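You operate a simulated robot arm through the tools that you are given. There is no shell and no other tool. Be economical: measure what you need, move in short steps, check, and stop when the job is done.

You run a simulated two-armed robot. Do the job below in one go: nothing can be reset, and whatever is moved stays where it is left.

Task
Clear the jam, run the line back two steps and switch it off.
Fine: one press of STOP; speed knob to FAST before it moves; air knob down to LOW; black side lever to OFF.

The check looks at the end state, three seconds after you hand in, the way a careful person would. Anything else that was tipped, shoved, dropped, spilled or broken makes it a failure.

Robot
Two 7-joint arms with fingered hands on one trunk, on a base that drives. Base frame: it is fixed to the floor where the robot stands at the start and does not move with it; the origin is under the middle of the robot, x ahead of it, y to its left, z up. Units: cm, degrees, N and s.
The left shoulder is at the start at [20, 13.5, 84.5], the right one opposite. Places, roughly: air knob [50, 30, 90]; black side lever [80, -10, 70]; blue balloon [75, 275, 100]; green balloon [-25, 250, 100]; orange balloon [0, 225, 100]; red stop button [70, 0, 90]; speed knob [60, 30, 90]; yellow balloon [50, 300, 100]. Payload 4 kg a hand.
The TCP of each hand is the grasp point between the finger pads, 2.5 cm short of the fingertips. In the tool frame z runs along the fingers and y along their closing line. Largest opening 8.8 cm; the body of the gripper starts 2.9 cm behind the TCP. The gripper is a hand of 4 fingers: y runs from the thumb to the fingers, the wrist lies at [-1.3, -10.6, -17.4] in the tool frame, and closing takes about 1.5 s.
Orientation is told as [roll, pitch, yaw] about the base's x, y, z axes, in that order, counted from this pose: with the fingers straight down and the wrist toward the robot, the tool's x, y and z point along [0, 1, 0], [1, 0, 0] and [0, 0, -1] of the base frame.

Tools
- The arms move only by the tool apply_moves. It takes "left_commands", "right_commands" or both (then of equal length, played together; a hand with none holds still); each is a list of rows, each a list of 6 numbers: the shift along the base's x, y, z in cm, then the turn, a rotation vector about the base's x, y, z in degrees. In form: [[dx, dy, dz, wx, wy, wz], ...]. A call has 1 to 8 rows; each row is the pose to reach, as a shift and turn from the pose commanded when the call began. "left_gripper" and "right_gripper" are, for a hand that has rows, the opening, from 0 (shut) to 1 (fully open), set as the call begins (left out, the last holds). Rows are played at 5 a second. More than 5 cm and 8.6 degrees between two rows, or a gripper value outside its range, and nothing of the call is played. A pose out of reach is approached as far as the arm can. The call stops where the force on the tool passes 90 N (or 10 N more than at its start, if that is more) or the arm is blocked; 0.2 s more then pass. The fingers move at their own pace (about 15.3 cm/s each) and stop on an object; they squeeze with about 29 N. The grip force told is the motor's: it shows also when the fingers shut on nothing. Time passes only in rows, and 0.2 s behind the last, so rows that repeat a pose let the fingers close. It gives the time, the measured TCP pose, the force on the tool (base axes), the opening and the grip force at its end, in the units of the frame above (readings bear some noise), with the torque about the TCP (base axes, N m) and any sound that the robot's microphone picked up, and new pictures: "views" is both (left out), scene, wrist or none (wrist: the cameras of the hands that moved).
- Cameras (640 x 400 px; columns grow to the right, rows downward): "scene" is now at [13.82, 2.61, 146.28]; the picture's right is [0.24, -0.97, 0.00], its down [-0.61, -0.15, -0.78] and it looks along [0.76, 0.19, -0.63] (base axes); focal length 277 px, centre (320, 200). "left" rides on the left gripper at [-6.4, -8.3, -9.8] in its tool frame; the picture's right is [-0.62, -0.37, 0.69], its down [0.71, -0.63, 0.30] and it looks along [0.32, 0.68, 0.65] (tool axes); focal length 265 px, centre (320, 200). "right" rides on the right gripper at [6.4, -8.4, -9.8] in its tool frame; the picture's right is [-0.62, 0.37, -0.69], its down [-0.71, -0.63, 0.31] and it looks along [-0.32, 0.68, 0.65] (tool axes); focal length 265 px, centre (320, 200). There is no depth. A picture from a camera that has moved, and an enlarged one, comes with that camera's place and axes in the base frame and with its lens. The place of the scene camera against the robot may be out by one fixed shift of up to 1.2 cm in any direction.
- move_column(by): slides the trunk up (or, below 0, down) by that many cm; the arms and the scene camera ride with it, the base frame stays. It gives what a move gives, with no picture.
- base_move(legs): drives the robot by 1 to 6 legs, each [ahead, left, turn to the left] in cm, cm and degrees, along the robot's own axes; the way and the turn of a leg run together, so that a leg with both is an arc; at most 150 cm and 180 degrees a leg. The arms and the cameras ride along, it lands a little off, and it stops where it bumps. It gives what a move gives, and a new picture of the scene camera.
- grasp_type(shape, hand): the hand has 4 fingers and takes this shape, open, in about a second: jaw (thumb against the fingers, like two jaws); tri (thumb and two fingers); tip (a fingertip pinch); poke (one finger out to press); point (the index stretched); flat (the hand flat); cup (the hand cupped); fist (a fist). The gripper value then closes the fingers along that shape, each until it touches; the sizes above hold for jaw. It gives what a move gives, with no picture.
- aim_head(pan, tilt): turns the head with the scene camera to pan (to the left, within 97 degrees either way) and tilt (down, from -29 to 69), counted from straight ahead of the robot. It gives what a move gives, and a new picture of the scene camera.
- zoom(camera, box): a new picture of the part [left, top, right, bottom] of that camera's present view, enlarged. The clock stands still meanwhile.
- job_done(): hands the job in; it is judged then, once.

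Work in short steps. Places have to be worked out from the pictures, the camera data and where the tool is seen: move nearer, look again, correct. Check each grasp and each placing, and mend what went wrong. You have 120 turns and 260 pictures in all, those below and enlarged ones among them. Open the grippers and draw the arms clear of the work before you hand the job in, unless the task says otherwise; then end with one line.

The tools are called after ">>>" as name(argument=value, ...) on one line, values as JSON. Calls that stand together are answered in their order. apply_moves: Moves the arms, as the interface text tells. Its arguments: {"type":"object","properties":{"left_commands":{"type":"array","items":{"type":"array","items":{"type":"number"}}},"left_gripper":{"type":"number"},"right_commands":{"type":"array","items":{"type":"array","items":{"type":"number"}}},"right_gripper":{"type":"number"},"views":{"type":"string","enum":["both","scene","wrist","none"]}},"required":[]} The other tools are called the same way: move_column (by) slides the trunk up or down; grasp_type (shape, hand) gives the hand a shape; base_move (legs) drives the base; aim_head (pan, tilt) turns the head that bears the scene camera; zoom (camera, box) takes an enlarged picture of a part of a camera's view; job_done () hands the job in.

At the start:

```text
clock: 0.0
left_ee_pos: [49.71, 39.8, 118.49]
left_tool_rot: [-0.1, 0.0, 0.0]
left_ft_force: [0.9, -0.7, -0.4]
left_wrist_torque: [0.01, -0.01, -0.02]
left_finger_gap: 8.77
left_gripper_force: 0.0
left_shape: jaw
right_ee_pos: [61.07, -19.66, 111.92]
right_tool_rot: [0.0, 0.0, 0.0]
right_ft_force: [-0.8, -0.1, -0.6]
right_wrist_torque: [0.0, 0.01, -0.01]
right_finger_gap: 8.76
right_gripper_force: 0.1
right_shape: jaw
trunk travel left (down, up): [-45.0, 32.0]
robot x, y, heading: [0.04, -0.05, -0.0]
head pan, tilt: [14.1, 38.8]
```

scene: 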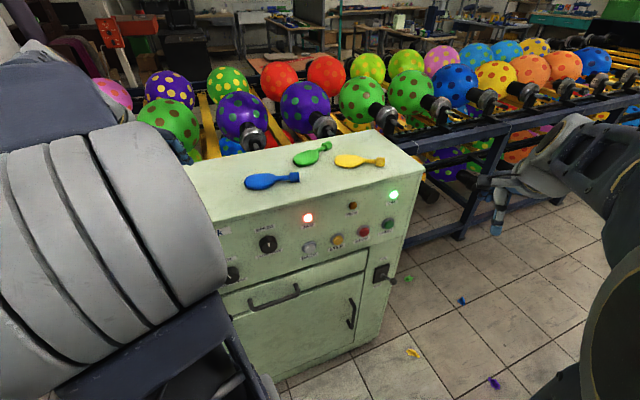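
right: 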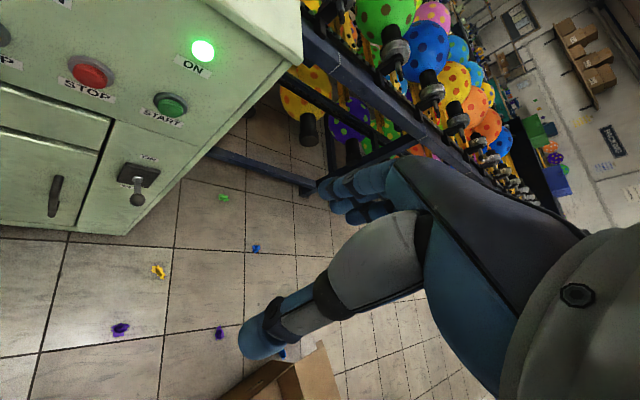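
left: 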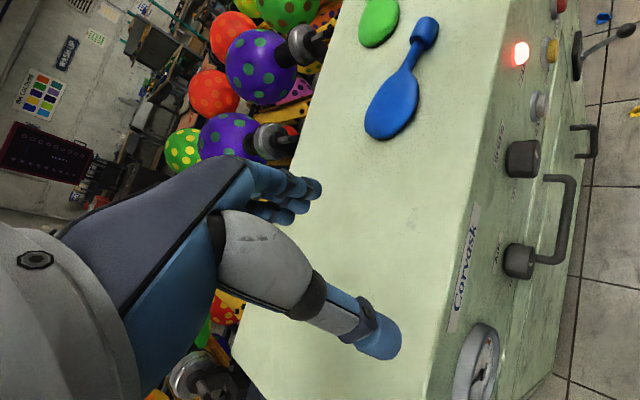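

The scene shows a cabinet with knobs, buttons and a side lever. I zoom in to read the labels.

>>> zoom(camera="scene", box=[200, 160, 420, 300])

>>> zoom(camera="left", box=[400, 0, 640, 400])

>>> zoom(camera="right", box=[0, 0, 320, 240])

>>> zoom(camera="scene", box=[80, 40, 400, 200])

```text
2.86 times, centred on (310, 230) of scene
camera zoom: at [13.82, 2.61, 146.28], right [0.24, -0.97, 0.0], down [-0.61, -0.15, -0.78], along [0.76, 0.19, -0.63], focal length 792 px, centre (349, 114)
```

zoom: 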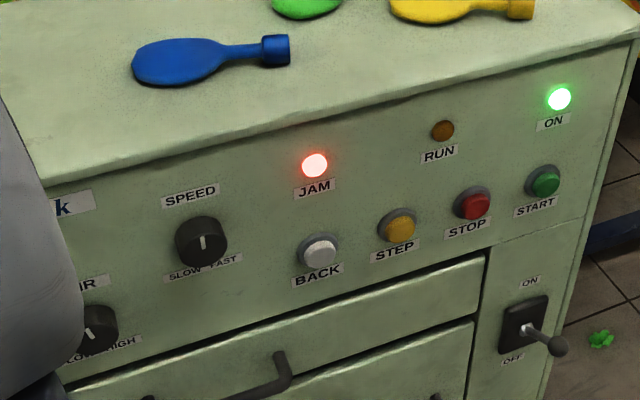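

```text
1.00 times, centred on (520, 200) of left (not enlarged: the box is as wide or as high as the picture)
camera zoom: at [41.45, 33.42, 128.32], right [-0.37, -0.62, -0.69], down [-0.63, 0.71, -0.3], along [0.68, 0.32, -0.65], focal length 265 px, centre (120, 200)
```

zoom: 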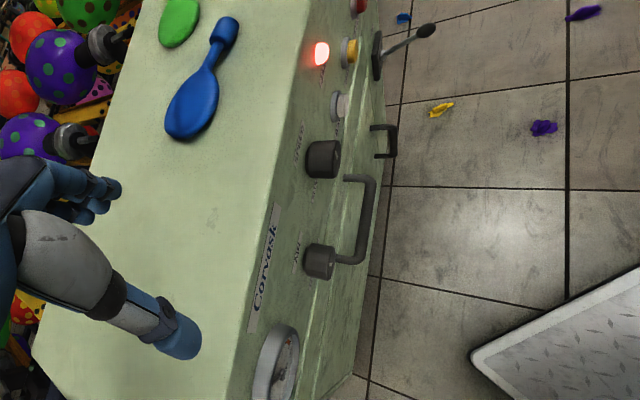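

```text
1.67 times, centred on (160, 120) of right
camera zoom: at [52.78, -13.34, 121.76], right [0.37, -0.62, 0.69], down [-0.63, -0.71, -0.31], along [0.68, -0.32, -0.65], focal length 442 px, centre (587, 333)
```

zoom: 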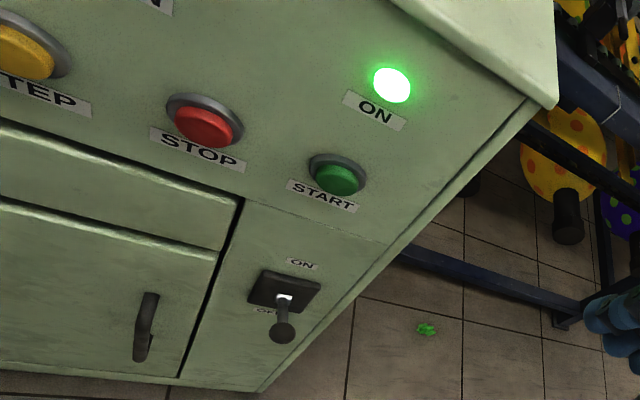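

```text
2.00 times, centred on (240, 120) of scene
camera zoom: at [13.82, 2.61, 146.28], right [0.24, -0.97, 0.0], down [-0.61, -0.15, -0.78], along [0.76, 0.19, -0.63], focal length 554 px, centre (480, 360)
```

zoom: 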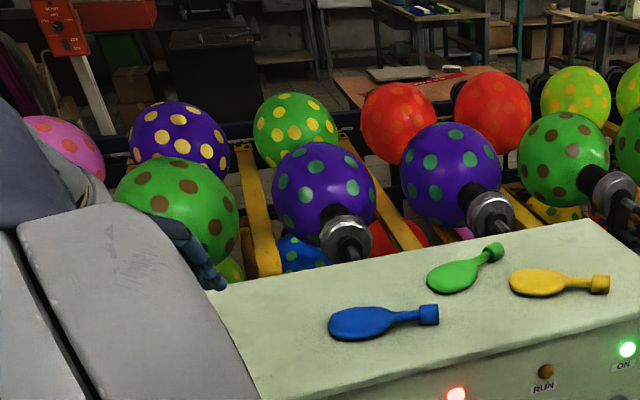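

The jam light is on. The jam itself is probably to the left, so I look around there.

>>> aim_head(pan=75, tilt=15)

>>> aim_head(pan=35, tilt=10)

>>> aim_head(pan=-30, tilt=15)

```text
clock: 1.3
left_ee_pos: [49.73, 39.82, 118.55]
left_tool_rot: [0.0, 0.1, -0.1]
left_ft_force: [-0.2, -0.1, 0.0]
left_wrist_torque: [0.0, -0.01, 0.0]
left_finger_gap: 8.73
left_gripper_force: 0.1
left_shape: jaw
right_ee_pos: [61.17, -19.76, 111.91]
right_tool_rot: [-0.1, 0.0, 0.0]
right_ft_force: [-0.1, -0.9, 0.6]
right_wrist_torque: [0.0, -0.01, 0.0]
right_finger_gap: 8.77
right_gripper_force: 0.1
right_shape: jaw
trunk travel left (down, up): [-45.0, 32.0]
robot x, y, heading: [0.33, -0.54, 0.0]
head pan, tilt: [75.0, 15.0]
camera scene: at [7.92, 9.54, 150.06], right [0.97, -0.26, 0.0], down [-0.07, -0.25, -0.97], along [0.25, 0.93, -0.26], focal length 277 px, centre (320, 200)
```

scene: 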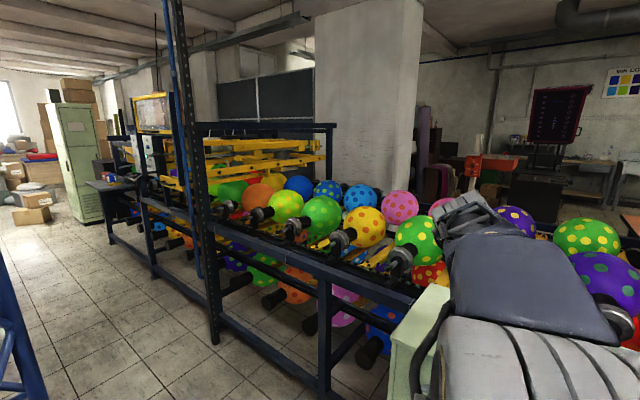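

```text
clock: 2.4
left_ee_pos: [49.76, 39.76, 118.47]
left_tool_rot: [0.0, 0.0, 0.0]
left_ft_force: [-0.1, 0.2, 1.1]
left_wrist_torque: [-0.01, 0.0, 0.01]
left_finger_gap: 8.77
left_gripper_force: 0.0
left_shape: jaw
right_ee_pos: [61.15, -19.93, 111.95]
right_tool_rot: [0.0, 0.1, 0.0]
right_ft_force: [0.8, -0.4, 0.0]
right_wrist_torque: [0.01, -0.01, -0.03]
right_finger_gap: 8.79
right_gripper_force: 0.1
right_shape: jaw
trunk travel left (down, up): [-45.0, 32.0]
robot x, y, heading: [-0.39, 0.09, 0.1]
head pan, tilt: [35.0, 10.0]
camera scene: at [13.11, 5.86, 150.87], right [0.57, -0.82, 0.0], down [-0.14, -0.1, -0.98], along [0.81, 0.57, -0.17], focal length 277 px, centre (320, 200)
```

scene: 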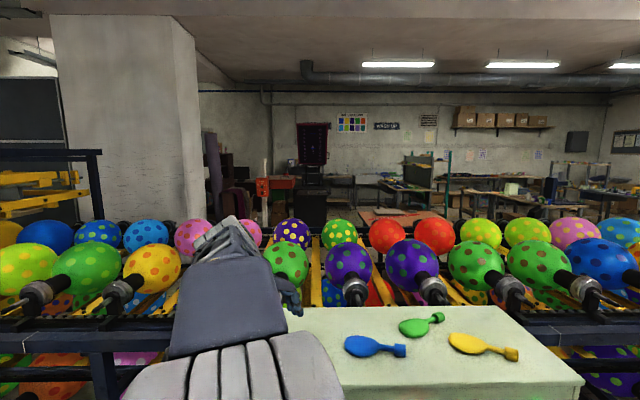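

```text
clock: 3.7
left_ee_pos: [49.87, 39.81, 118.42]
left_tool_rot: [0.0, 0.0, 0.0]
left_ft_force: [0.1, -0.4, -0.2]
left_wrist_torque: [0.01, -0.01, -0.01]
left_finger_gap: 8.76
left_gripper_force: 0.1
left_shape: jaw
right_ee_pos: [61.16, -19.85, 112.0]
right_tool_rot: [0.1, 0.0, 0.0]
right_ft_force: [-0.3, 0.3, -0.9]
right_wrist_torque: [0.02, 0.0, -0.03]
right_finger_gap: 8.74
right_gripper_force: 0.0
right_shape: jaw
trunk travel left (down, up): [-45.0, 32.0]
robot x, y, heading: [0.03, -0.07, -0.0]
head pan, tilt: [-30.0, 15.0]
camera scene: at [13.59, -4.14, 150.06], right [-0.5, -0.87, 0.0], down [-0.22, 0.13, -0.97], along [0.84, -0.48, -0.26], focal length 277 px, centre (320, 200)
```

scene: 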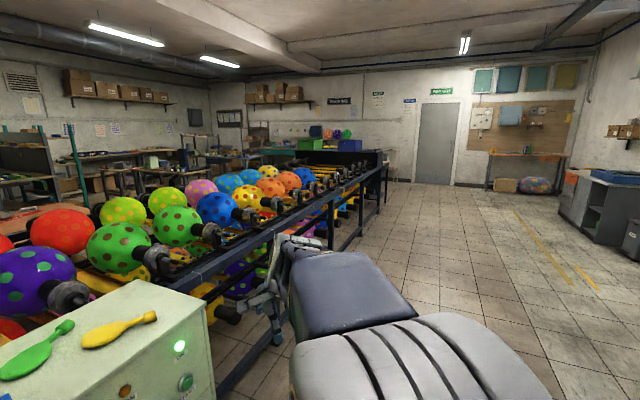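

I need a closer look at the far left region where the listed balloons are.

>>> aim_head(pan=80, tilt=12)

>>> zoom(camera="scene", box=[120, 80, 380, 240])

>>> zoom(camera="scene", box=[80, 160, 240, 260])

```text
clock: 5.6
left_ee_pos: [49.79, 39.75, 118.41]
left_tool_rot: [0.0, 0.0, 0.0]
left_ft_force: [-0.8, 0.0, -0.1]
left_wrist_torque: [0.02, 0.0, -0.03]
left_finger_gap: 8.76
left_gripper_force: 0.1
left_shape: jaw
right_ee_pos: [61.12, -19.77, 111.97]
right_tool_rot: [0.0, 0.0, 0.0]
right_ft_force: [0.7, -0.4, 0.4]
right_wrist_torque: [-0.03, 0.01, -0.01]
right_finger_gap: 8.74
right_gripper_force: 0.0
right_shape: jaw
trunk travel left (down, up): [-45.0, 32.0]
robot x, y, heading: [-0.12, 0.27, 0.1]
head pan, tilt: [80.0, 12.0]
camera scene: at [7.12, 9.7, 150.55], right [0.98, -0.17, 0.0], down [-0.04, -0.2, -0.98], along [0.17, 0.96, -0.21], focal length 277 px, centre (320, 200)
```

scene: 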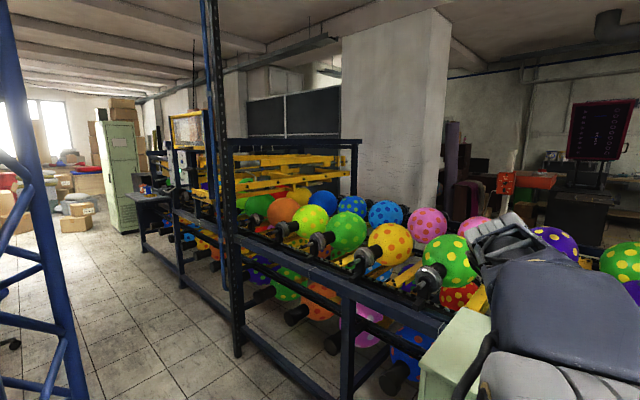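

```text
2.46 times, centred on (250, 160) of scene
camera zoom: at [7.12, 9.7, 150.55], right [0.98, -0.17, 0.0], down [-0.04, -0.2, -0.98], along [0.17, 0.96, -0.21], focal length 682 px, centre (492, 298)
```

zoom: 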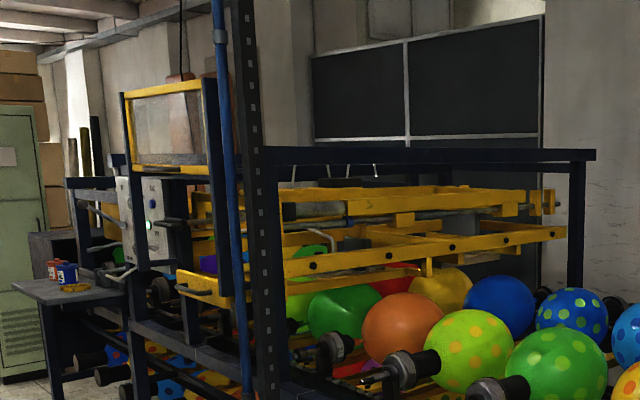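

```text
4.00 times, centred on (160, 210) of scene
camera zoom: at [7.12, 9.7, 150.55], right [0.98, -0.17, 0.0], down [-0.04, -0.2, -0.98], along [0.17, 0.96, -0.21], focal length 1108 px, centre (960, 160)
```

zoom: 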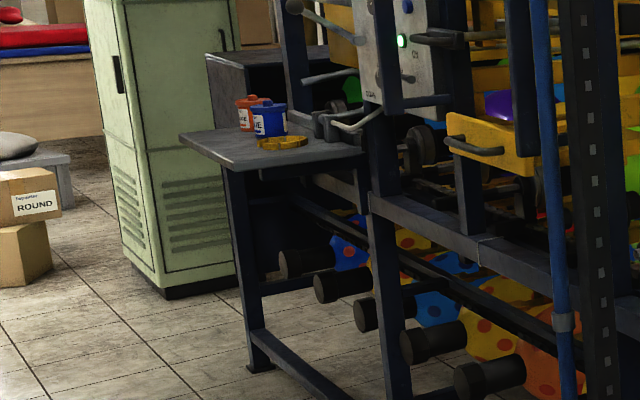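

The line runs diagonally with a printing frame at its far-left end. Before driving that way I check the floor.

>>> aim_head(pan=95, tilt=45)

>>> aim_head(pan=20, tilt=65)

```text
clock: 6.6
left_ee_pos: [49.73, 39.88, 118.5]
left_tool_rot: [-0.1, 0.0, 0.0]
left_ft_force: [-0.8, -0.9, -0.7]
left_wrist_torque: [0.03, -0.01, 0.0]
left_finger_gap: 8.76
left_gripper_force: 0.1
left_shape: jaw
right_ee_pos: [61.15, -19.76, 111.91]
right_tool_rot: [0.0, 0.0, 0.0]
right_ft_force: [0.1, 0.3, -1.1]
right_wrist_torque: [-0.02, -0.03, -0.02]
right_finger_gap: 8.75
right_gripper_force: 0.0
right_shape: jaw
trunk travel left (down, up): [-45.0, 32.0]
robot x, y, heading: [-0.01, 0.11, -0.1]
head pan, tilt: [95.0, 45.0]
camera scene: at [4.79, 8.63, 145.38], right [1.0, 0.09, 0.0], down [0.06, -0.7, -0.71], along [-0.06, 0.7, -0.71], focal length 277 px, centre (320, 200)
```

scene: 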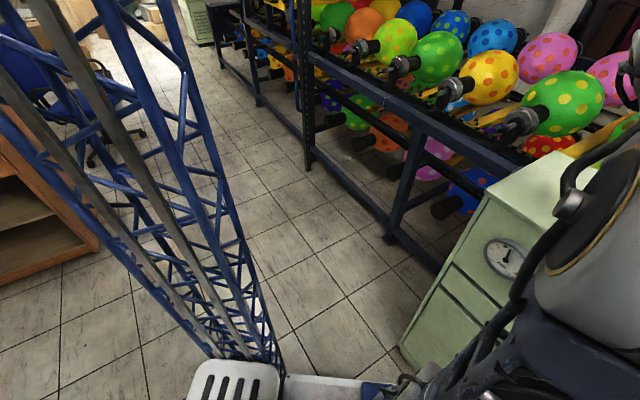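

```text
clock: 8.1
left_ee_pos: [49.72, 39.84, 118.45]
left_tool_rot: [0.0, 0.0, 0.0]
left_ft_force: [0.0, -0.3, 0.8]
left_wrist_torque: [0.01, 0.0, 0.0]
left_finger_gap: 8.77
left_gripper_force: 0.1
left_shape: jaw
right_ee_pos: [61.12, -19.75, 112.02]
right_tool_rot: [0.0, 0.0, 0.0]
right_ft_force: [0.3, -0.1, 0.1]
right_wrist_torque: [0.02, 0.0, 0.0]
right_finger_gap: 8.73
right_gripper_force: 0.0
right_shape: jaw
trunk travel left (down, up): [-45.0, 32.0]
robot x, y, heading: [0.09, 0.09, -0.1]
head pan, tilt: [20.0, 65.0]
camera scene: at [11.2, 2.6, 142.87], right [0.34, -0.94, 0.0], down [-0.85, -0.31, -0.42], along [0.4, 0.14, -0.91], focal length 277 px, centre (320, 200)
```

scene: 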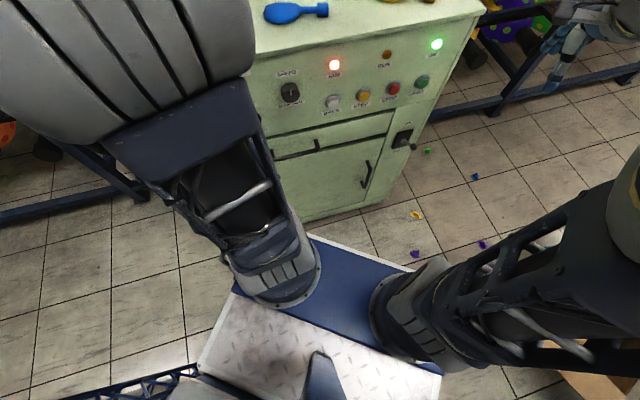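

STOP is near [74, 4, 87], START [79, -3, 87], BACK [63, 18, 88], SPEED [55, 26, 95] and AIR [49, 34, 90]. The panel is vertical and its normal is yawed about 38°. The plain balloons past the printer explain the two back steps, so I'll work only at this panel. I move the left arm out of view, back the right arm off and turn its fingers forward.

>>> apply_moves(left_commands=[[-3, 3, 1, 0, 0, 0], [-6, 6, 2, 0, 0, 0], [-9, 9, 3, 0, 0, 0], [-12, 12, 4, 0, 0, 0], [-15, 15, 4, 0, 0, 0], [-18, 17, 4, 0, 0, 0], [-20, 19, 4, 0, 0, 0], [-20, 20, 4, 0, 0, 0]], right_commands=[[-3, 0, 0, 0, -8.4, 0], [-6, 0, 0, 0, -16.8, 0], [-9, 0, 0, 0, -25.2, 0], [-11, 0, 0, 0, -33.6, 0], [-13, 0, 0, 0, -42, 0], [-14, 0, 0, 0, -50.4, 0], [-15, 0, 0, 0, -58.8, 0], [-15, 0, 0, 0, -67.2, 0]], views="none")

>>> aim_head(pan=20, tilt=45)

>>> grasp_type(shape="poke", hand="right")

```text
clock: 9.9
left_ee_pos: [29.58, 59.93, 122.57]
left_tool_rot: [0.1, -0.1, 0.0]
left_ft_force: [-0.3, 0.0, 0.2]
left_wrist_torque: [-0.06, -0.02, 0.01]
left_finger_gap: 8.79
left_gripper_force: 0.0
left_shape: jaw
right_ee_pos: [50.96, -27.57, 121.59]
right_tool_rot: [-0.2, -67.3, 0.2]
right_ft_force: [0.4, 0.9, 0.6]
right_wrist_torque: [-0.03, 0.0, -0.02]
right_finger_gap: 8.78
right_gripper_force: 0.0
right_shape: jaw
right hand out of reach, approached as far as the arm can: row 4, 5, 6, 7, 8
trunk travel left (down, up): [-45.0, 32.0]
robot x, y, heading: [-0.09, 0.04, 0.0]
head pan, tilt: [20.0, 65.0]
```

```text
clock: 10.7
left_ee_pos: [29.72, 59.81, 122.72]
left_tool_rot: [-0.1, 0.0, 0.0]
left_ft_force: [-0.2, 0.4, 0.0]
left_wrist_torque: [0.01, 0.02, 0.02]
left_finger_gap: 8.77
left_gripper_force: 0.1
left_shape: jaw
right_ee_pos: [51.0, -27.78, 121.59]
right_tool_rot: [-0.1, -67.2, 0.2]
right_ft_force: [0.0, -0.8, -0.1]
right_wrist_torque: [0.02, -0.03, 0.0]
right_finger_gap: 8.77
right_gripper_force: 0.1
right_shape: jaw
trunk travel left (down, up): [-45.0, 32.0]
robot x, y, heading: [0.09, 0.14, -0.1]
head pan, tilt: [20.0, 45.0]
camera scene: at [13.14, 3.3, 145.37], right [0.34, -0.94, 0.0], down [-0.67, -0.24, -0.71], along [0.66, 0.24, -0.71], focal length 277 px, centre (320, 200)
```

scene: 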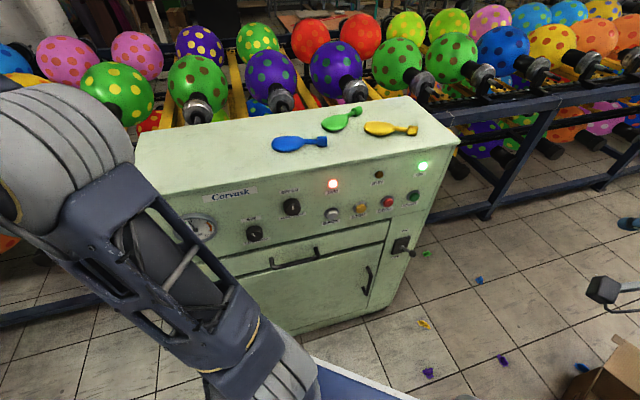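

```text
clock: 11.6
left_ee_pos: [29.74, 59.78, 122.68]
left_tool_rot: [-0.1, 0.0, 0.0]
left_ft_force: [-0.7, -0.2, 0.1]
left_wrist_torque: [-0.01, 0.02, 0.01]
left_finger_gap: 8.81
left_gripper_force: 0.0
left_shape: jaw
right_ee_pos: [50.92, -27.8, 121.59]
right_tool_rot: [-0.1, -67.1, 0.1]
right_ft_force: [0.9, -0.5, -0.4]
right_wrist_torque: [0.02, 0.04, 0.02]
right_finger_gap: 0.0
right_gripper_force: 0.1
right_shape: poke
trunk travel left (down, up): [-45.0, 32.0]
robot x, y, heading: [-0.14, -0.25, -0.2]
head pan, tilt: [20.0, 45.0]
```

Clear view now. I zoom in on the knobs and bring the right hand toward a stand-off in front of STOP.

>>> zoom(camera="scene", box=[220, 160, 440, 290])

>>> apply_moves(right_commands=[[1, 0, -4, 0, -6, 0], [2, 0, -8, 0, -12, 0], [3, 0, -12, 0, -18, 0], [4, 0, -16, 0, -23, 0], [4, 0, -20, 0, -23, 0], [4, 0, -24, 0, -23, 0]])

```text
2.91 times, centred on (330, 225) of scene
camera zoom: at [13.14, 3.3, 145.38], right [0.34, -0.94, 0.0], down [-0.66, -0.24, -0.71], along [0.66, 0.24, -0.71], focal length 806 px, centre (291, 127)
```

zoom: 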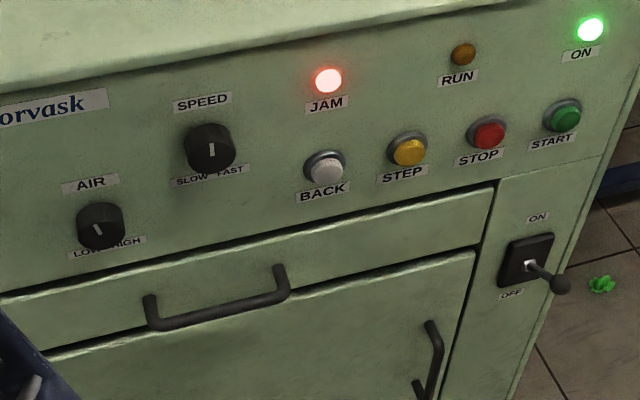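

```text
clock: 13.0
left_ee_pos: [29.74, 59.81, 122.61]
left_tool_rot: [0.0, 0.0, 0.0]
left_ft_force: [0.2, 0.4, -1.3]
left_wrist_torque: [0.0, -0.06, -0.04]
left_finger_gap: 8.77
left_gripper_force: 0.1
left_shape: jaw
right_ee_pos: [55.03, -27.78, 97.21]
right_tool_rot: [-174.5, -89.7, 174.5]
right_ft_force: [-0.3, -0.2, 0.3]
right_wrist_torque: [-0.01, -0.01, 0.01]
right_finger_gap: 0.0
right_gripper_force: 0.2
right_shape: poke
right hand out of reach, approached as far as the arm can: row 1, 2, 3, 4, 5, 6
trunk travel left (down, up): [-45.0, 32.0]
robot x, y, heading: [-0.09, -0.09, 0.0]
head pan, tilt: [20.0, 45.0]
camera scene: at [13.13, 3.3, 145.38], right [0.34, -0.94, 0.0], down [-0.66, -0.24, -0.71], along [0.66, 0.24, -0.71], focal length 277 px, centre (320, 200)
camera right: at [45.12, -21.37, 88.82], right [-0.69, -0.62, 0.36], down [0.31, -0.71, -0.63], along [0.65, -0.32, 0.69], focal length 265 px, centre (320, 200)
```

scene: 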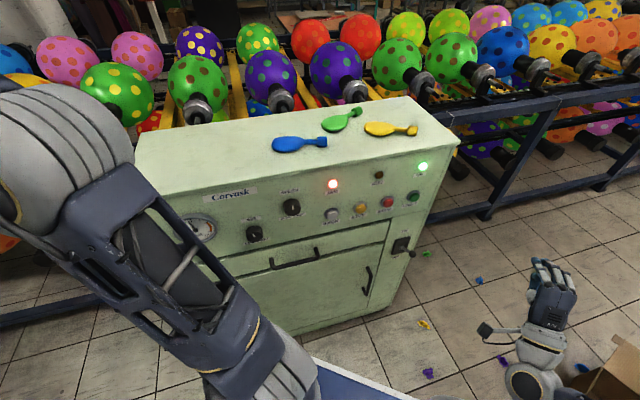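
right: 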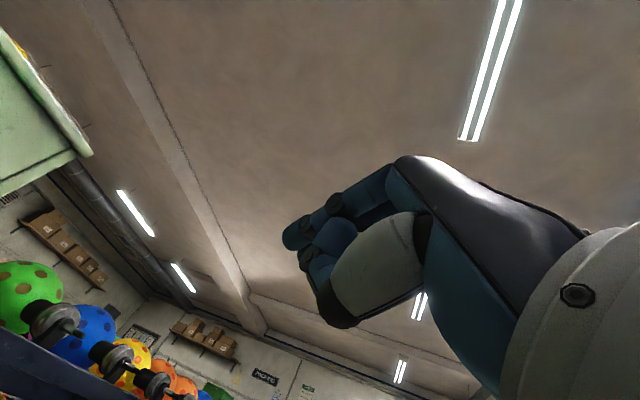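

I check which finger is out in the poke shape and where its tip is.

>>> zoom(camera="scene", box=[470, 230, 630, 330])

>>> zoom(camera="right", box=[240, 120, 480, 360])

```text
4.00 times, centred on (550, 280) of scene
camera zoom: at [13.13, 3.3, 145.38], right [0.34, -0.94, 0.0], down [-0.66, -0.24, -0.71], along [0.66, 0.24, -0.71], focal length 1108 px, centre (-600, -120)
```

zoom: 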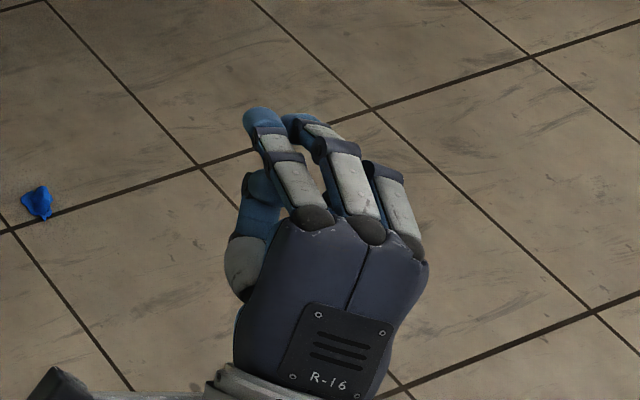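

```text
1.67 times, centred on (360, 240) of right
camera zoom: at [45.12, -21.37, 88.82], right [-0.69, -0.62, 0.36], down [0.31, -0.71, -0.63], along [0.65, -0.32, 0.69], focal length 442 px, centre (253, 133)
```

zoom: 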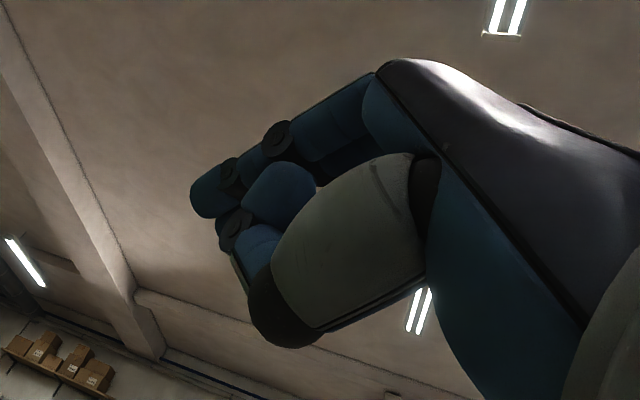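

In poke the index leads only slightly. I try the "point" shape for more clearance.

>>> grasp_type(shape="point", hand="right")

>>> zoom(camera="scene", box=[470, 230, 630, 330])

>>> zoom(camera="right", box=[240, 120, 480, 360])

```text
clock: 13.9
left_ee_pos: [29.63, 59.73, 122.56]
left_tool_rot: [0.1, 0.1, 0.0]
left_ft_force: [-0.6, 0.3, 1.4]
left_wrist_torque: [0.04, 0.01, -0.01]
left_finger_gap: 8.79
left_gripper_force: 0.1
left_shape: jaw
right_ee_pos: [55.03, -27.89, 97.28]
right_tool_rot: [-169.4, -89.7, 169.4]
right_ft_force: [0.0, 0.8, 0.1]
right_wrist_torque: [-0.02, 0.04, -0.01]
right_finger_gap: 0.0
right_gripper_force: 0.3
right_shape: point
trunk travel left (down, up): [-45.0, 32.0]
robot x, y, heading: [0.34, 0.5, -0.1]
head pan, tilt: [20.0, 45.0]
```

```text
4.00 times, centred on (550, 280) of scene
camera zoom: at [13.14, 3.3, 145.38], right [0.34, -0.94, 0.0], down [-0.66, -0.24, -0.71], along [0.66, 0.24, -0.71], focal length 1108 px, centre (-600, -120)
```

zoom: 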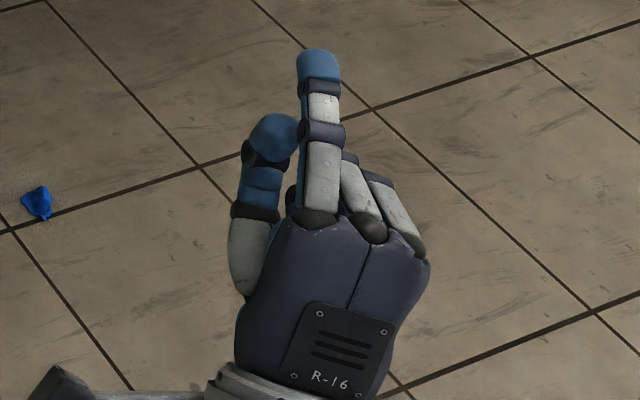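

```text
1.67 times, centred on (360, 240) of right
camera zoom: at [45.16, -21.4, 88.87], right [-0.69, -0.62, 0.37], down [0.31, -0.71, -0.63], along [0.65, -0.32, 0.69], focal length 442 px, centre (253, 133)
```

zoom: 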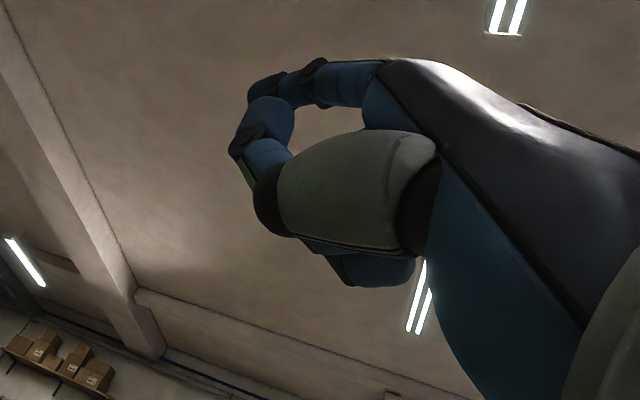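

"Point" gives a clear index finger. I yaw the hand to face the panel and bring the fingertip to about 9 cm in front of STOP.

>>> apply_moves(right_commands=[[1, 3, -2, 0, 0, 5], [2, 6, -4, 0, 0, 10], [3, 9, -6, 0, 0, 15], [4, 12, -8, 0, 0, 20], [5, 15, -10, 0, 0, 25], [6.5, 18.5, -12, 0, 0, 30], [8, 22, -13.5, 0, 0, 35], [9.4, 24.5, -14.5, 0, 0, 38.5]])

```text
clock: 15.7
left_ee_pos: [29.64, 59.79, 122.55]
left_tool_rot: [0.0, 0.0, 0.0]
left_ft_force: [0.0, 0.5, -0.8]
left_wrist_torque: [0.0, 0.0, 0.0]
left_finger_gap: 8.77
left_gripper_force: 0.1
left_shape: jaw
right_ee_pos: [62.63, -8.9, 88.58]
right_tool_rot: [-168.9, -89.8, -152.4]
right_ft_force: [-0.1, -0.3, 0.1]
right_wrist_torque: [0.03, 0.0, 0.01]
right_finger_gap: 0.01
right_gripper_force: 0.1
right_shape: point
right hand out of reach, approached as far as the arm can: row 6, 7, 8
trunk travel left (down, up): [-45.0, 32.0]
robot x, y, heading: [0.07, -0.03, -0.1]
head pan, tilt: [20.0, 45.0]
camera scene: at [13.14, 3.3, 145.38], right [0.34, -0.94, 0.0], down [-0.66, -0.24, -0.71], along [0.66, 0.24, -0.71], focal length 277 px, centre (320, 200)
camera right: at [50.87, -10.02, 80.16], right [-0.16, -0.92, 0.37], down [0.69, -0.37, -0.63], along [0.71, 0.15, 0.69], focal length 265 px, centre (320, 200)
```

scene: 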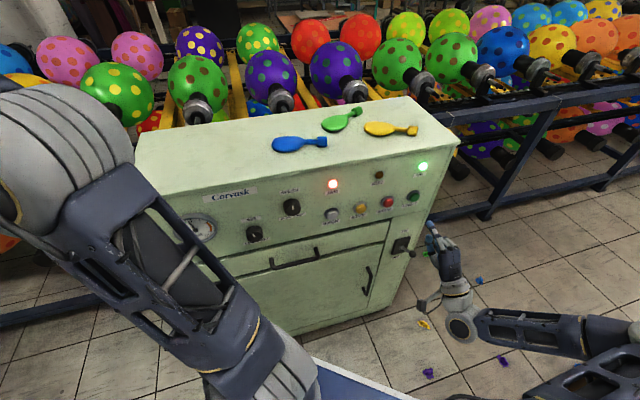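
right: 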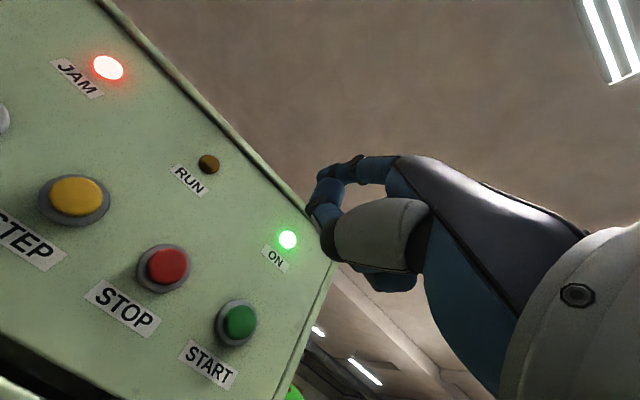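

The arm is too folded at this heading, so backing off and turning to face the panel would help. First I check what the blue lattice mast is, since it may ride with the robot.

>>> aim_head(pan=97, tilt=65)

>>> aim_head(pan=-97, tilt=45)

```text
clock: 17.2
left_ee_pos: [29.7, 59.86, 122.63]
left_tool_rot: [0.0, 0.0, 0.0]
left_ft_force: [0.0, 0.7, -0.1]
left_wrist_torque: [-0.03, -0.03, 0.02]
left_finger_gap: 8.78
left_gripper_force: 0.0
left_shape: jaw
right_ee_pos: [62.59, -9.01, 88.63]
right_tool_rot: [-166.2, -89.7, -155.3]
right_ft_force: [0.0, 1.4, -0.4]
right_wrist_torque: [0.02, 0.02, 0.01]
right_finger_gap: 0.03
right_gripper_force: 0.0
right_shape: point
trunk travel left (down, up): [-45.0, 32.0]
robot x, y, heading: [-0.12, -0.28, -0.1]
head pan, tilt: [97.0, 65.0]
camera scene: at [4.76, 6.55, 142.87], right [0.99, 0.12, 0.0], down [0.11, -0.9, -0.42], along [-0.05, 0.42, -0.91], focal length 277 px, centre (320, 200)
```

scene: 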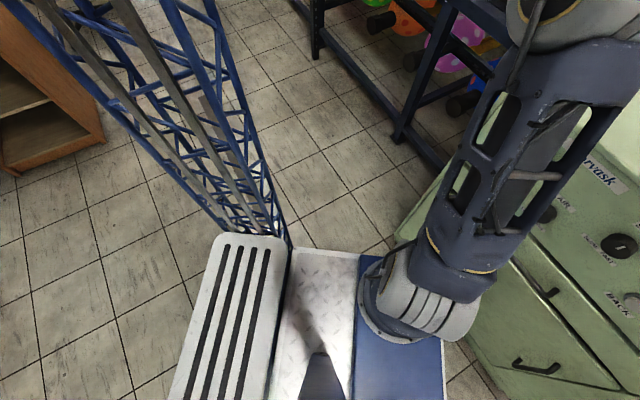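

```text
clock: 20.1
left_ee_pos: [29.73, 59.64, 122.6]
left_tool_rot: [0.0, 0.0, 0.0]
left_ft_force: [0.2, 1.0, -0.1]
left_wrist_torque: [-0.01, -0.03, 0.01]
left_finger_gap: 8.78
left_gripper_force: 0.0
left_shape: jaw
right_ee_pos: [62.55, -8.99, 88.56]
right_tool_rot: [-166.9, -89.8, -154.6]
right_ft_force: [-0.1, -0.4, 0.0]
right_wrist_torque: [0.01, 0.03, -0.01]
right_finger_gap: 0.0
right_gripper_force: 0.0
right_shape: point
trunk travel left (down, up): [-45.0, 32.0]
robot x, y, heading: [-0.31, 0.2, 0.1]
head pan, tilt: [-97.0, 45.0]
camera scene: at [4.51, -7.55, 145.38], right [-0.99, 0.12, 0.0], down [0.09, 0.7, -0.71], along [-0.09, -0.7, -0.71], focal length 277 px, centre (320, 200)
```

scene: 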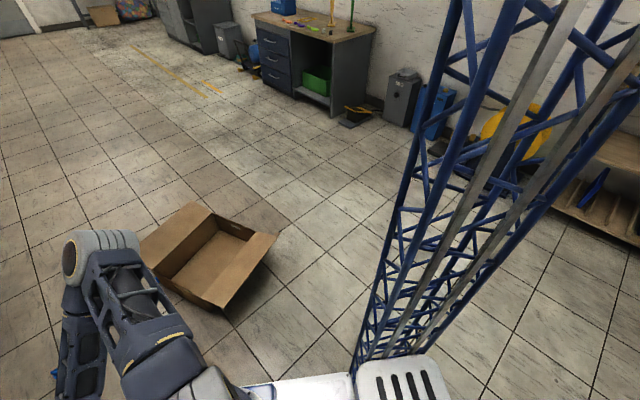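

Two masts sit symmetrically on the base, so they ride with the robot. I back off, turn 38° left to face the panel and slide right.

>>> base_move(legs=[[-20, 0, 0], [0, 0, 38], [0, -36, 0]])

>>> aim_head(pan=0, tilt=42)

```text
clock: 25.4
left_ee_pos: [-12.01, 37.27, 122.6]
left_tool_rot: [0.0, -0.1, 38.9]
left_ft_force: [-0.6, 0.1, 0.0]
left_wrist_torque: [0.04, 0.02, 0.01]
left_finger_gap: 8.78
left_gripper_force: 0.1
left_shape: jaw
right_ee_pos: [56.79, 4.39, 88.56]
right_tool_rot: [-168.2, -89.8, -114.4]
right_ft_force: [0.0, -0.1, -0.2]
right_wrist_torque: [-0.05, -0.01, -0.02]
right_finger_gap: 0.0
right_gripper_force: 0.0
right_shape: point
trunk travel left (down, up): [-45.0, 32.0]
robot x, y, heading: [2.47, -28.21, 38.8]
head pan, tilt: [-97.0, 45.0]
camera scene: at [10.93, -30.45, 145.38], right [-0.85, -0.53, 0.0], down [-0.37, 0.6, -0.71], along [0.37, -0.6, -0.71], focal length 277 px, centre (320, 200)
```

scene: 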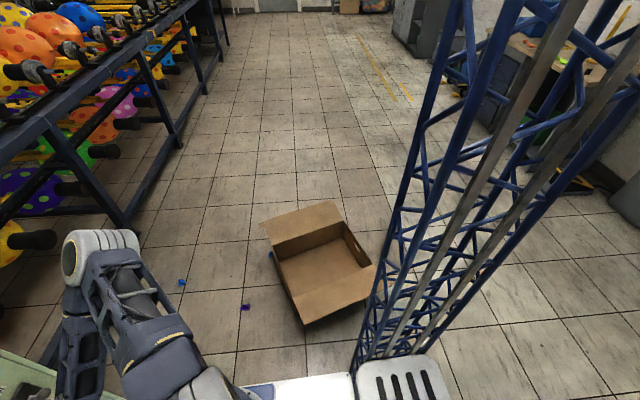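

```text
clock: 27.1
left_ee_pos: [-11.94, 37.25, 122.59]
left_tool_rot: [0.1, 0.0, 38.8]
left_ft_force: [-0.3, -0.1, -0.1]
left_wrist_torque: [-0.01, -0.02, 0.02]
left_finger_gap: 8.77
left_gripper_force: 0.0
left_shape: jaw
right_ee_pos: [56.84, 4.5, 88.71]
right_tool_rot: [-167.7, -89.7, -114.8]
right_ft_force: [0.0, 0.1, 0.3]
right_wrist_torque: [-0.04, 0.0, -0.01]
right_finger_gap: 0.02
right_gripper_force: 0.0
right_shape: point
trunk travel left (down, up): [-45.0, 32.0]
robot x, y, heading: [2.3, -27.52, 39.0]
head pan, tilt: [0.0, 42.0]
camera scene: at [13.14, -18.3, 145.81], right [0.63, -0.78, 0.0], down [-0.52, -0.42, -0.74], along [0.58, 0.47, -0.67], focal length 277 px, centre (320, 200)
```

scene: 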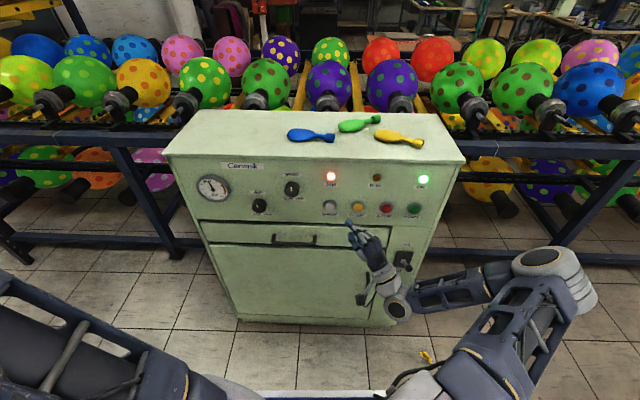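

Now the robot squarely faces the panel. I turn the hand back −39° so the index points into the panel, with the tip about 10 cm before STOP.

>>> apply_moves(right_commands=[[0, -2, -1, 0, 0, -8], [1, -4, -2, 0, 0, -16], [3, -6, -3, 0, 0, -24], [5, -7.5, -4, 0, 0, -32], [6.7, -8.3, -5.6, 0, 0, -39]])

>>> zoom(camera="scene", box=[230, 150, 450, 290])

```text
clock: 28.3
left_ee_pos: [-12.02, 37.37, 122.72]
left_tool_rot: [-0.1, 0.0, 38.9]
left_ft_force: [-0.2, 0.5, -0.3]
left_wrist_torque: [0.0, 0.0, 0.0]
left_finger_gap: 8.76
left_gripper_force: 0.2
left_shape: jaw
right_ee_pos: [64.95, -4.31, 86.64]
right_tool_rot: [-155.7, -89.8, -165.9]
right_ft_force: [0.2, 0.6, 0.7]
right_wrist_torque: [0.02, 0.02, 0.0]
right_finger_gap: 0.0
right_gripper_force: 0.1
right_shape: point
right hand out of reach, approached as far as the arm can: row 1, 2, 3, 4, 5
trunk travel left (down, up): [-45.0, 32.0]
robot x, y, heading: [2.65, -27.92, 38.9]
head pan, tilt: [0.0, 42.0]
camera scene: at [13.13, -18.29, 145.81], right [0.63, -0.78, 0.0], down [-0.52, -0.42, -0.74], along [0.58, 0.47, -0.67], focal length 277 px, centre (320, 200)
camera right: at [53.25, -5.23, 78.16], right [-0.16, -0.92, 0.37], down [0.68, -0.37, -0.63], along [0.71, 0.15, 0.69], focal length 265 px, centre (320, 200)
```

scene: 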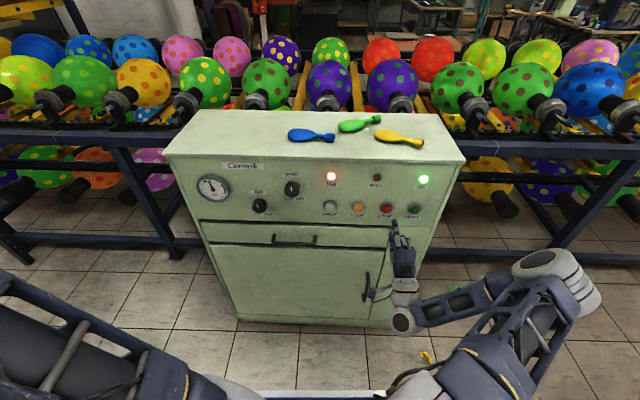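
right: 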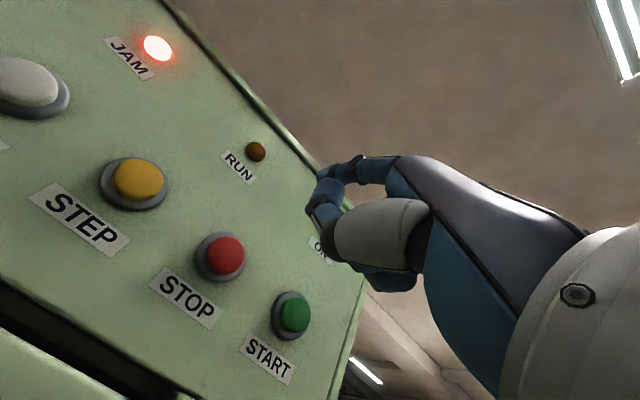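

```text
2.86 times, centred on (340, 220) of scene
camera zoom: at [13.13, -18.29, 145.81], right [0.63, -0.78, 0.0], down [-0.52, -0.42, -0.74], along [0.58, 0.47, -0.67], focal length 792 px, centre (263, 143)
```

zoom: 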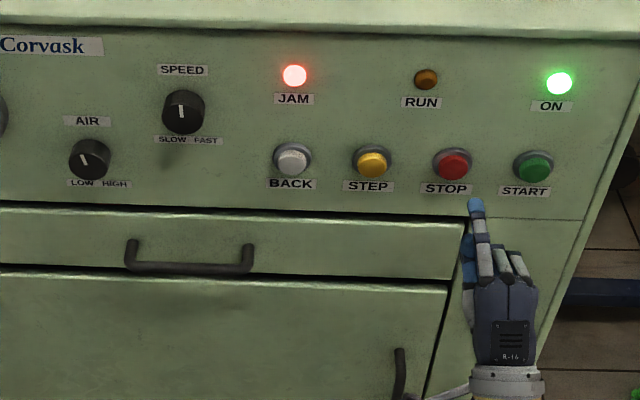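

STOP is at about [73.8, 4.4, 87.4] and the fingertip at about [67.2, −1.8, 90.5]. I lower it 3 cm and advance halfway.

>>> apply_moves(right_commands=[[-0.4, 0.5, -3.1, 0, 0, 0], [1.6, 2.0, -3.1, 0, 0, 0], [3.1, 3.2, -3.1, 0, 0, 0], [3.1, 3.2, -3.1, 0, 0, 0]])

>>> zoom(camera="scene", box=[320, 170, 440, 250])

```text
clock: 29.3
left_ee_pos: [-11.99, 37.32, 122.75]
left_tool_rot: [0.0, 0.0, 38.9]
left_ft_force: [0.4, -0.3, 0.6]
left_wrist_torque: [0.02, 0.0, -0.03]
left_finger_gap: 8.76
left_gripper_force: 0.2
left_shape: jaw
right_ee_pos: [68.86, -3.32, 86.01]
right_tool_rot: [-154.2, -89.9, -167.2]
right_ft_force: [-0.1, -0.7, -0.1]
right_wrist_torque: [-0.02, 0.01, -0.02]
right_finger_gap: 0.0
right_gripper_force: 0.2
right_shape: point
right hand out of reach, approached as far as the arm can: row 1, 2, 3, 4
trunk travel left (down, up): [-45.0, 32.0]
robot x, y, heading: [2.55, -27.99, 38.6]
head pan, tilt: [0.0, 42.0]
camera scene: at [13.14, -18.29, 145.81], right [0.63, -0.78, 0.0], down [-0.52, -0.42, -0.74], along [0.58, 0.47, -0.67], focal length 277 px, centre (320, 200)
camera right: at [57.07, -4.32, 77.68], right [-0.16, -0.92, 0.37], down [0.68, -0.37, -0.63], along [0.71, 0.15, 0.69], focal length 265 px, centre (320, 200)
```

scene: 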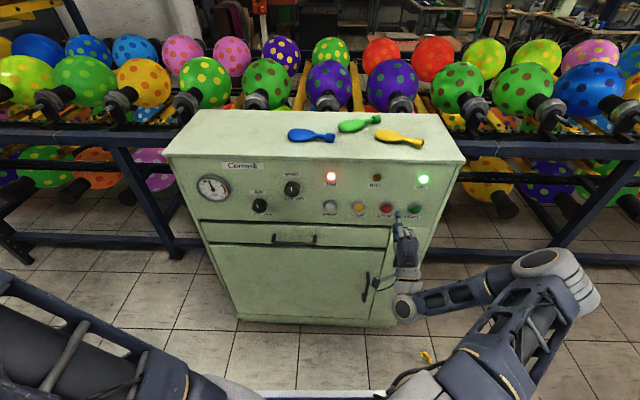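
right: 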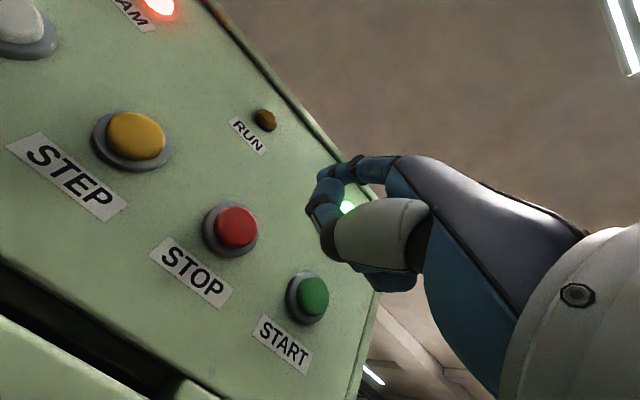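

```text
5.00 times, centred on (380, 210) of scene
camera zoom: at [13.14, -18.29, 145.81], right [0.63, -0.78, 0.0], down [-0.52, -0.42, -0.74], along [0.58, 0.47, -0.67], focal length 1385 px, centre (20, 150)
```

zoom: 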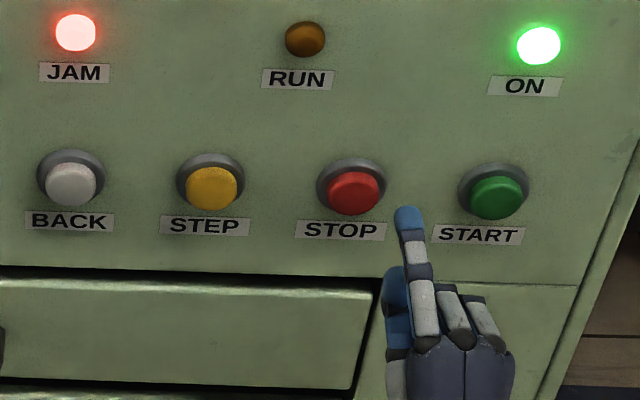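

The arm is still too folded, with the wrist only about 31 cm from the shoulder. I back the base off another 25 cm, which also takes the hand clear.

>>> base_move(legs=[[-25, 0, 0]])

>>> apply_moves(right_commands=[[2.5, 3, -1, 0, 0, 0], [5.5, 5.5, -2, 0, 0, 0], [8.5, 8.5, -3, 0, 0, 0], [11, 11, -3, 0, 0, 0]], views="none")

```text
clock: 31.1
left_ee_pos: [-31.09, 21.78, 122.73]
left_tool_rot: [0.0, 0.0, 38.8]
left_ft_force: [0.4, -0.4, -0.6]
left_wrist_torque: [-0.02, -0.02, 0.01]
left_finger_gap: 8.78
left_gripper_force: 0.1
left_shape: jaw
right_ee_pos: [49.41, -18.97, 86.06]
right_tool_rot: [-153.4, -89.9, -168.2]
right_ft_force: [-0.9, -0.4, 0.2]
right_wrist_torque: [-0.01, -0.03, -0.01]
right_finger_gap: 0.01
right_gripper_force: 0.2
right_shape: point
trunk travel left (down, up): [-45.0, 32.0]
robot x, y, heading: [-16.81, -43.33, 38.6]
head pan, tilt: [0.0, 42.0]
camera scene: at [-6.21, -33.9, 145.81], right [0.63, -0.78, 0.0], down [-0.52, -0.42, -0.74], along [0.58, 0.47, -0.67], focal length 277 px, centre (320, 200)
```

scene: 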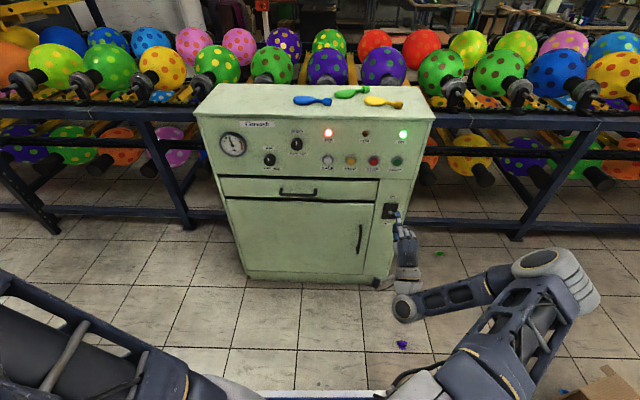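

```text
clock: 32.1
left_ee_pos: [-31.13, 21.81, 122.64]
left_tool_rot: [0.1, 0.1, 38.7]
left_ft_force: [-0.4, 1.3, 0.0]
left_wrist_torque: [-0.02, 0.04, 0.01]
left_finger_gap: 8.78
left_gripper_force: 0.1
left_shape: jaw
right_ee_pos: [59.11, -14.99, 89.27]
right_tool_rot: [-119.2, -89.9, 157.5]
right_ft_force: [0.2, -0.3, 0.1]
right_wrist_torque: [0.0, 0.0, 0.07]
right_finger_gap: 0.01
right_gripper_force: 0.1
right_shape: point
right hand out of reach, approached as far as the arm can: row 1, 2, 3, 4
trunk travel left (down, up): [-45.0, 32.0]
robot x, y, heading: [-16.8, -43.31, 38.5]
head pan, tilt: [0.0, 42.0]
```

With fingers horizontal the forearm wants to come up from below, so the shoulders are too high. I lower the column 25 cm.

>>> move_column(by=-25)

>>> apply_moves(right_commands=[[1, 2, 4, 0, 0, 0], [2, 4, 8, 0, 0, 0], [3, 6, 12, 0, 0, 0], [4, 8, 16, 0, 0, 0], [4, 8, 18, 0, 0, 0]], views="scene")

```text
clock: 34.7
left_ee_pos: [-31.24, 21.79, 97.58]
left_tool_rot: [0.0, -0.1, 38.8]
left_ft_force: [0.4, -0.3, -0.4]
left_wrist_torque: [0.03, 0.03, 0.01]
left_finger_gap: 8.77
left_gripper_force: 0.0
left_shape: jaw
right_ee_pos: [59.04, -15.09, 64.32]
right_tool_rot: [-129.3, -89.8, 167.7]
right_ft_force: [0.1, 0.2, -0.9]
right_wrist_torque: [0.0, 0.0, 0.01]
right_finger_gap: 0.02
right_gripper_force: 0.0
right_shape: point
trunk travel left (down, up): [-20.0, 57.0]
robot x, y, heading: [-16.68, -43.63, 38.9]
head pan, tilt: [0.0, 42.0]
```

```text
clock: 35.9
left_ee_pos: [-31.28, 21.82, 97.52]
left_tool_rot: [0.0, -0.1, 38.8]
left_ft_force: [-0.8, 0.4, -0.6]
left_wrist_torque: [0.0, -0.01, -0.01]
left_finger_gap: 8.78
left_gripper_force: 0.2
left_shape: jaw
right_ee_pos: [63.13, -6.9, 82.12]
right_tool_rot: [-116.1, -89.9, 154.5]
right_ft_force: [-0.5, 0.4, 0.5]
right_wrist_torque: [0.01, -0.02, 0.04]
right_finger_gap: 0.0
right_gripper_force: 0.1
right_shape: point
trunk travel left (down, up): [-20.0, 57.0]
robot x, y, heading: [-16.96, -43.8, 39.0]
head pan, tilt: [0.0, 42.0]
camera scene: at [-6.21, -33.9, 120.8], right [0.63, -0.78, 0.0], down [-0.52, -0.42, -0.74], along [0.58, 0.47, -0.67], focal length 277 px, centre (320, 200)
```

scene: 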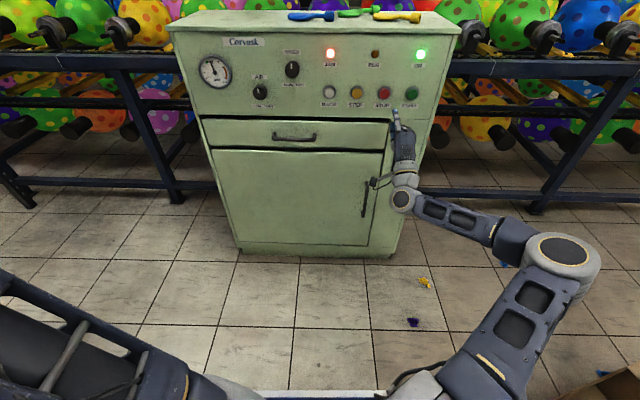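

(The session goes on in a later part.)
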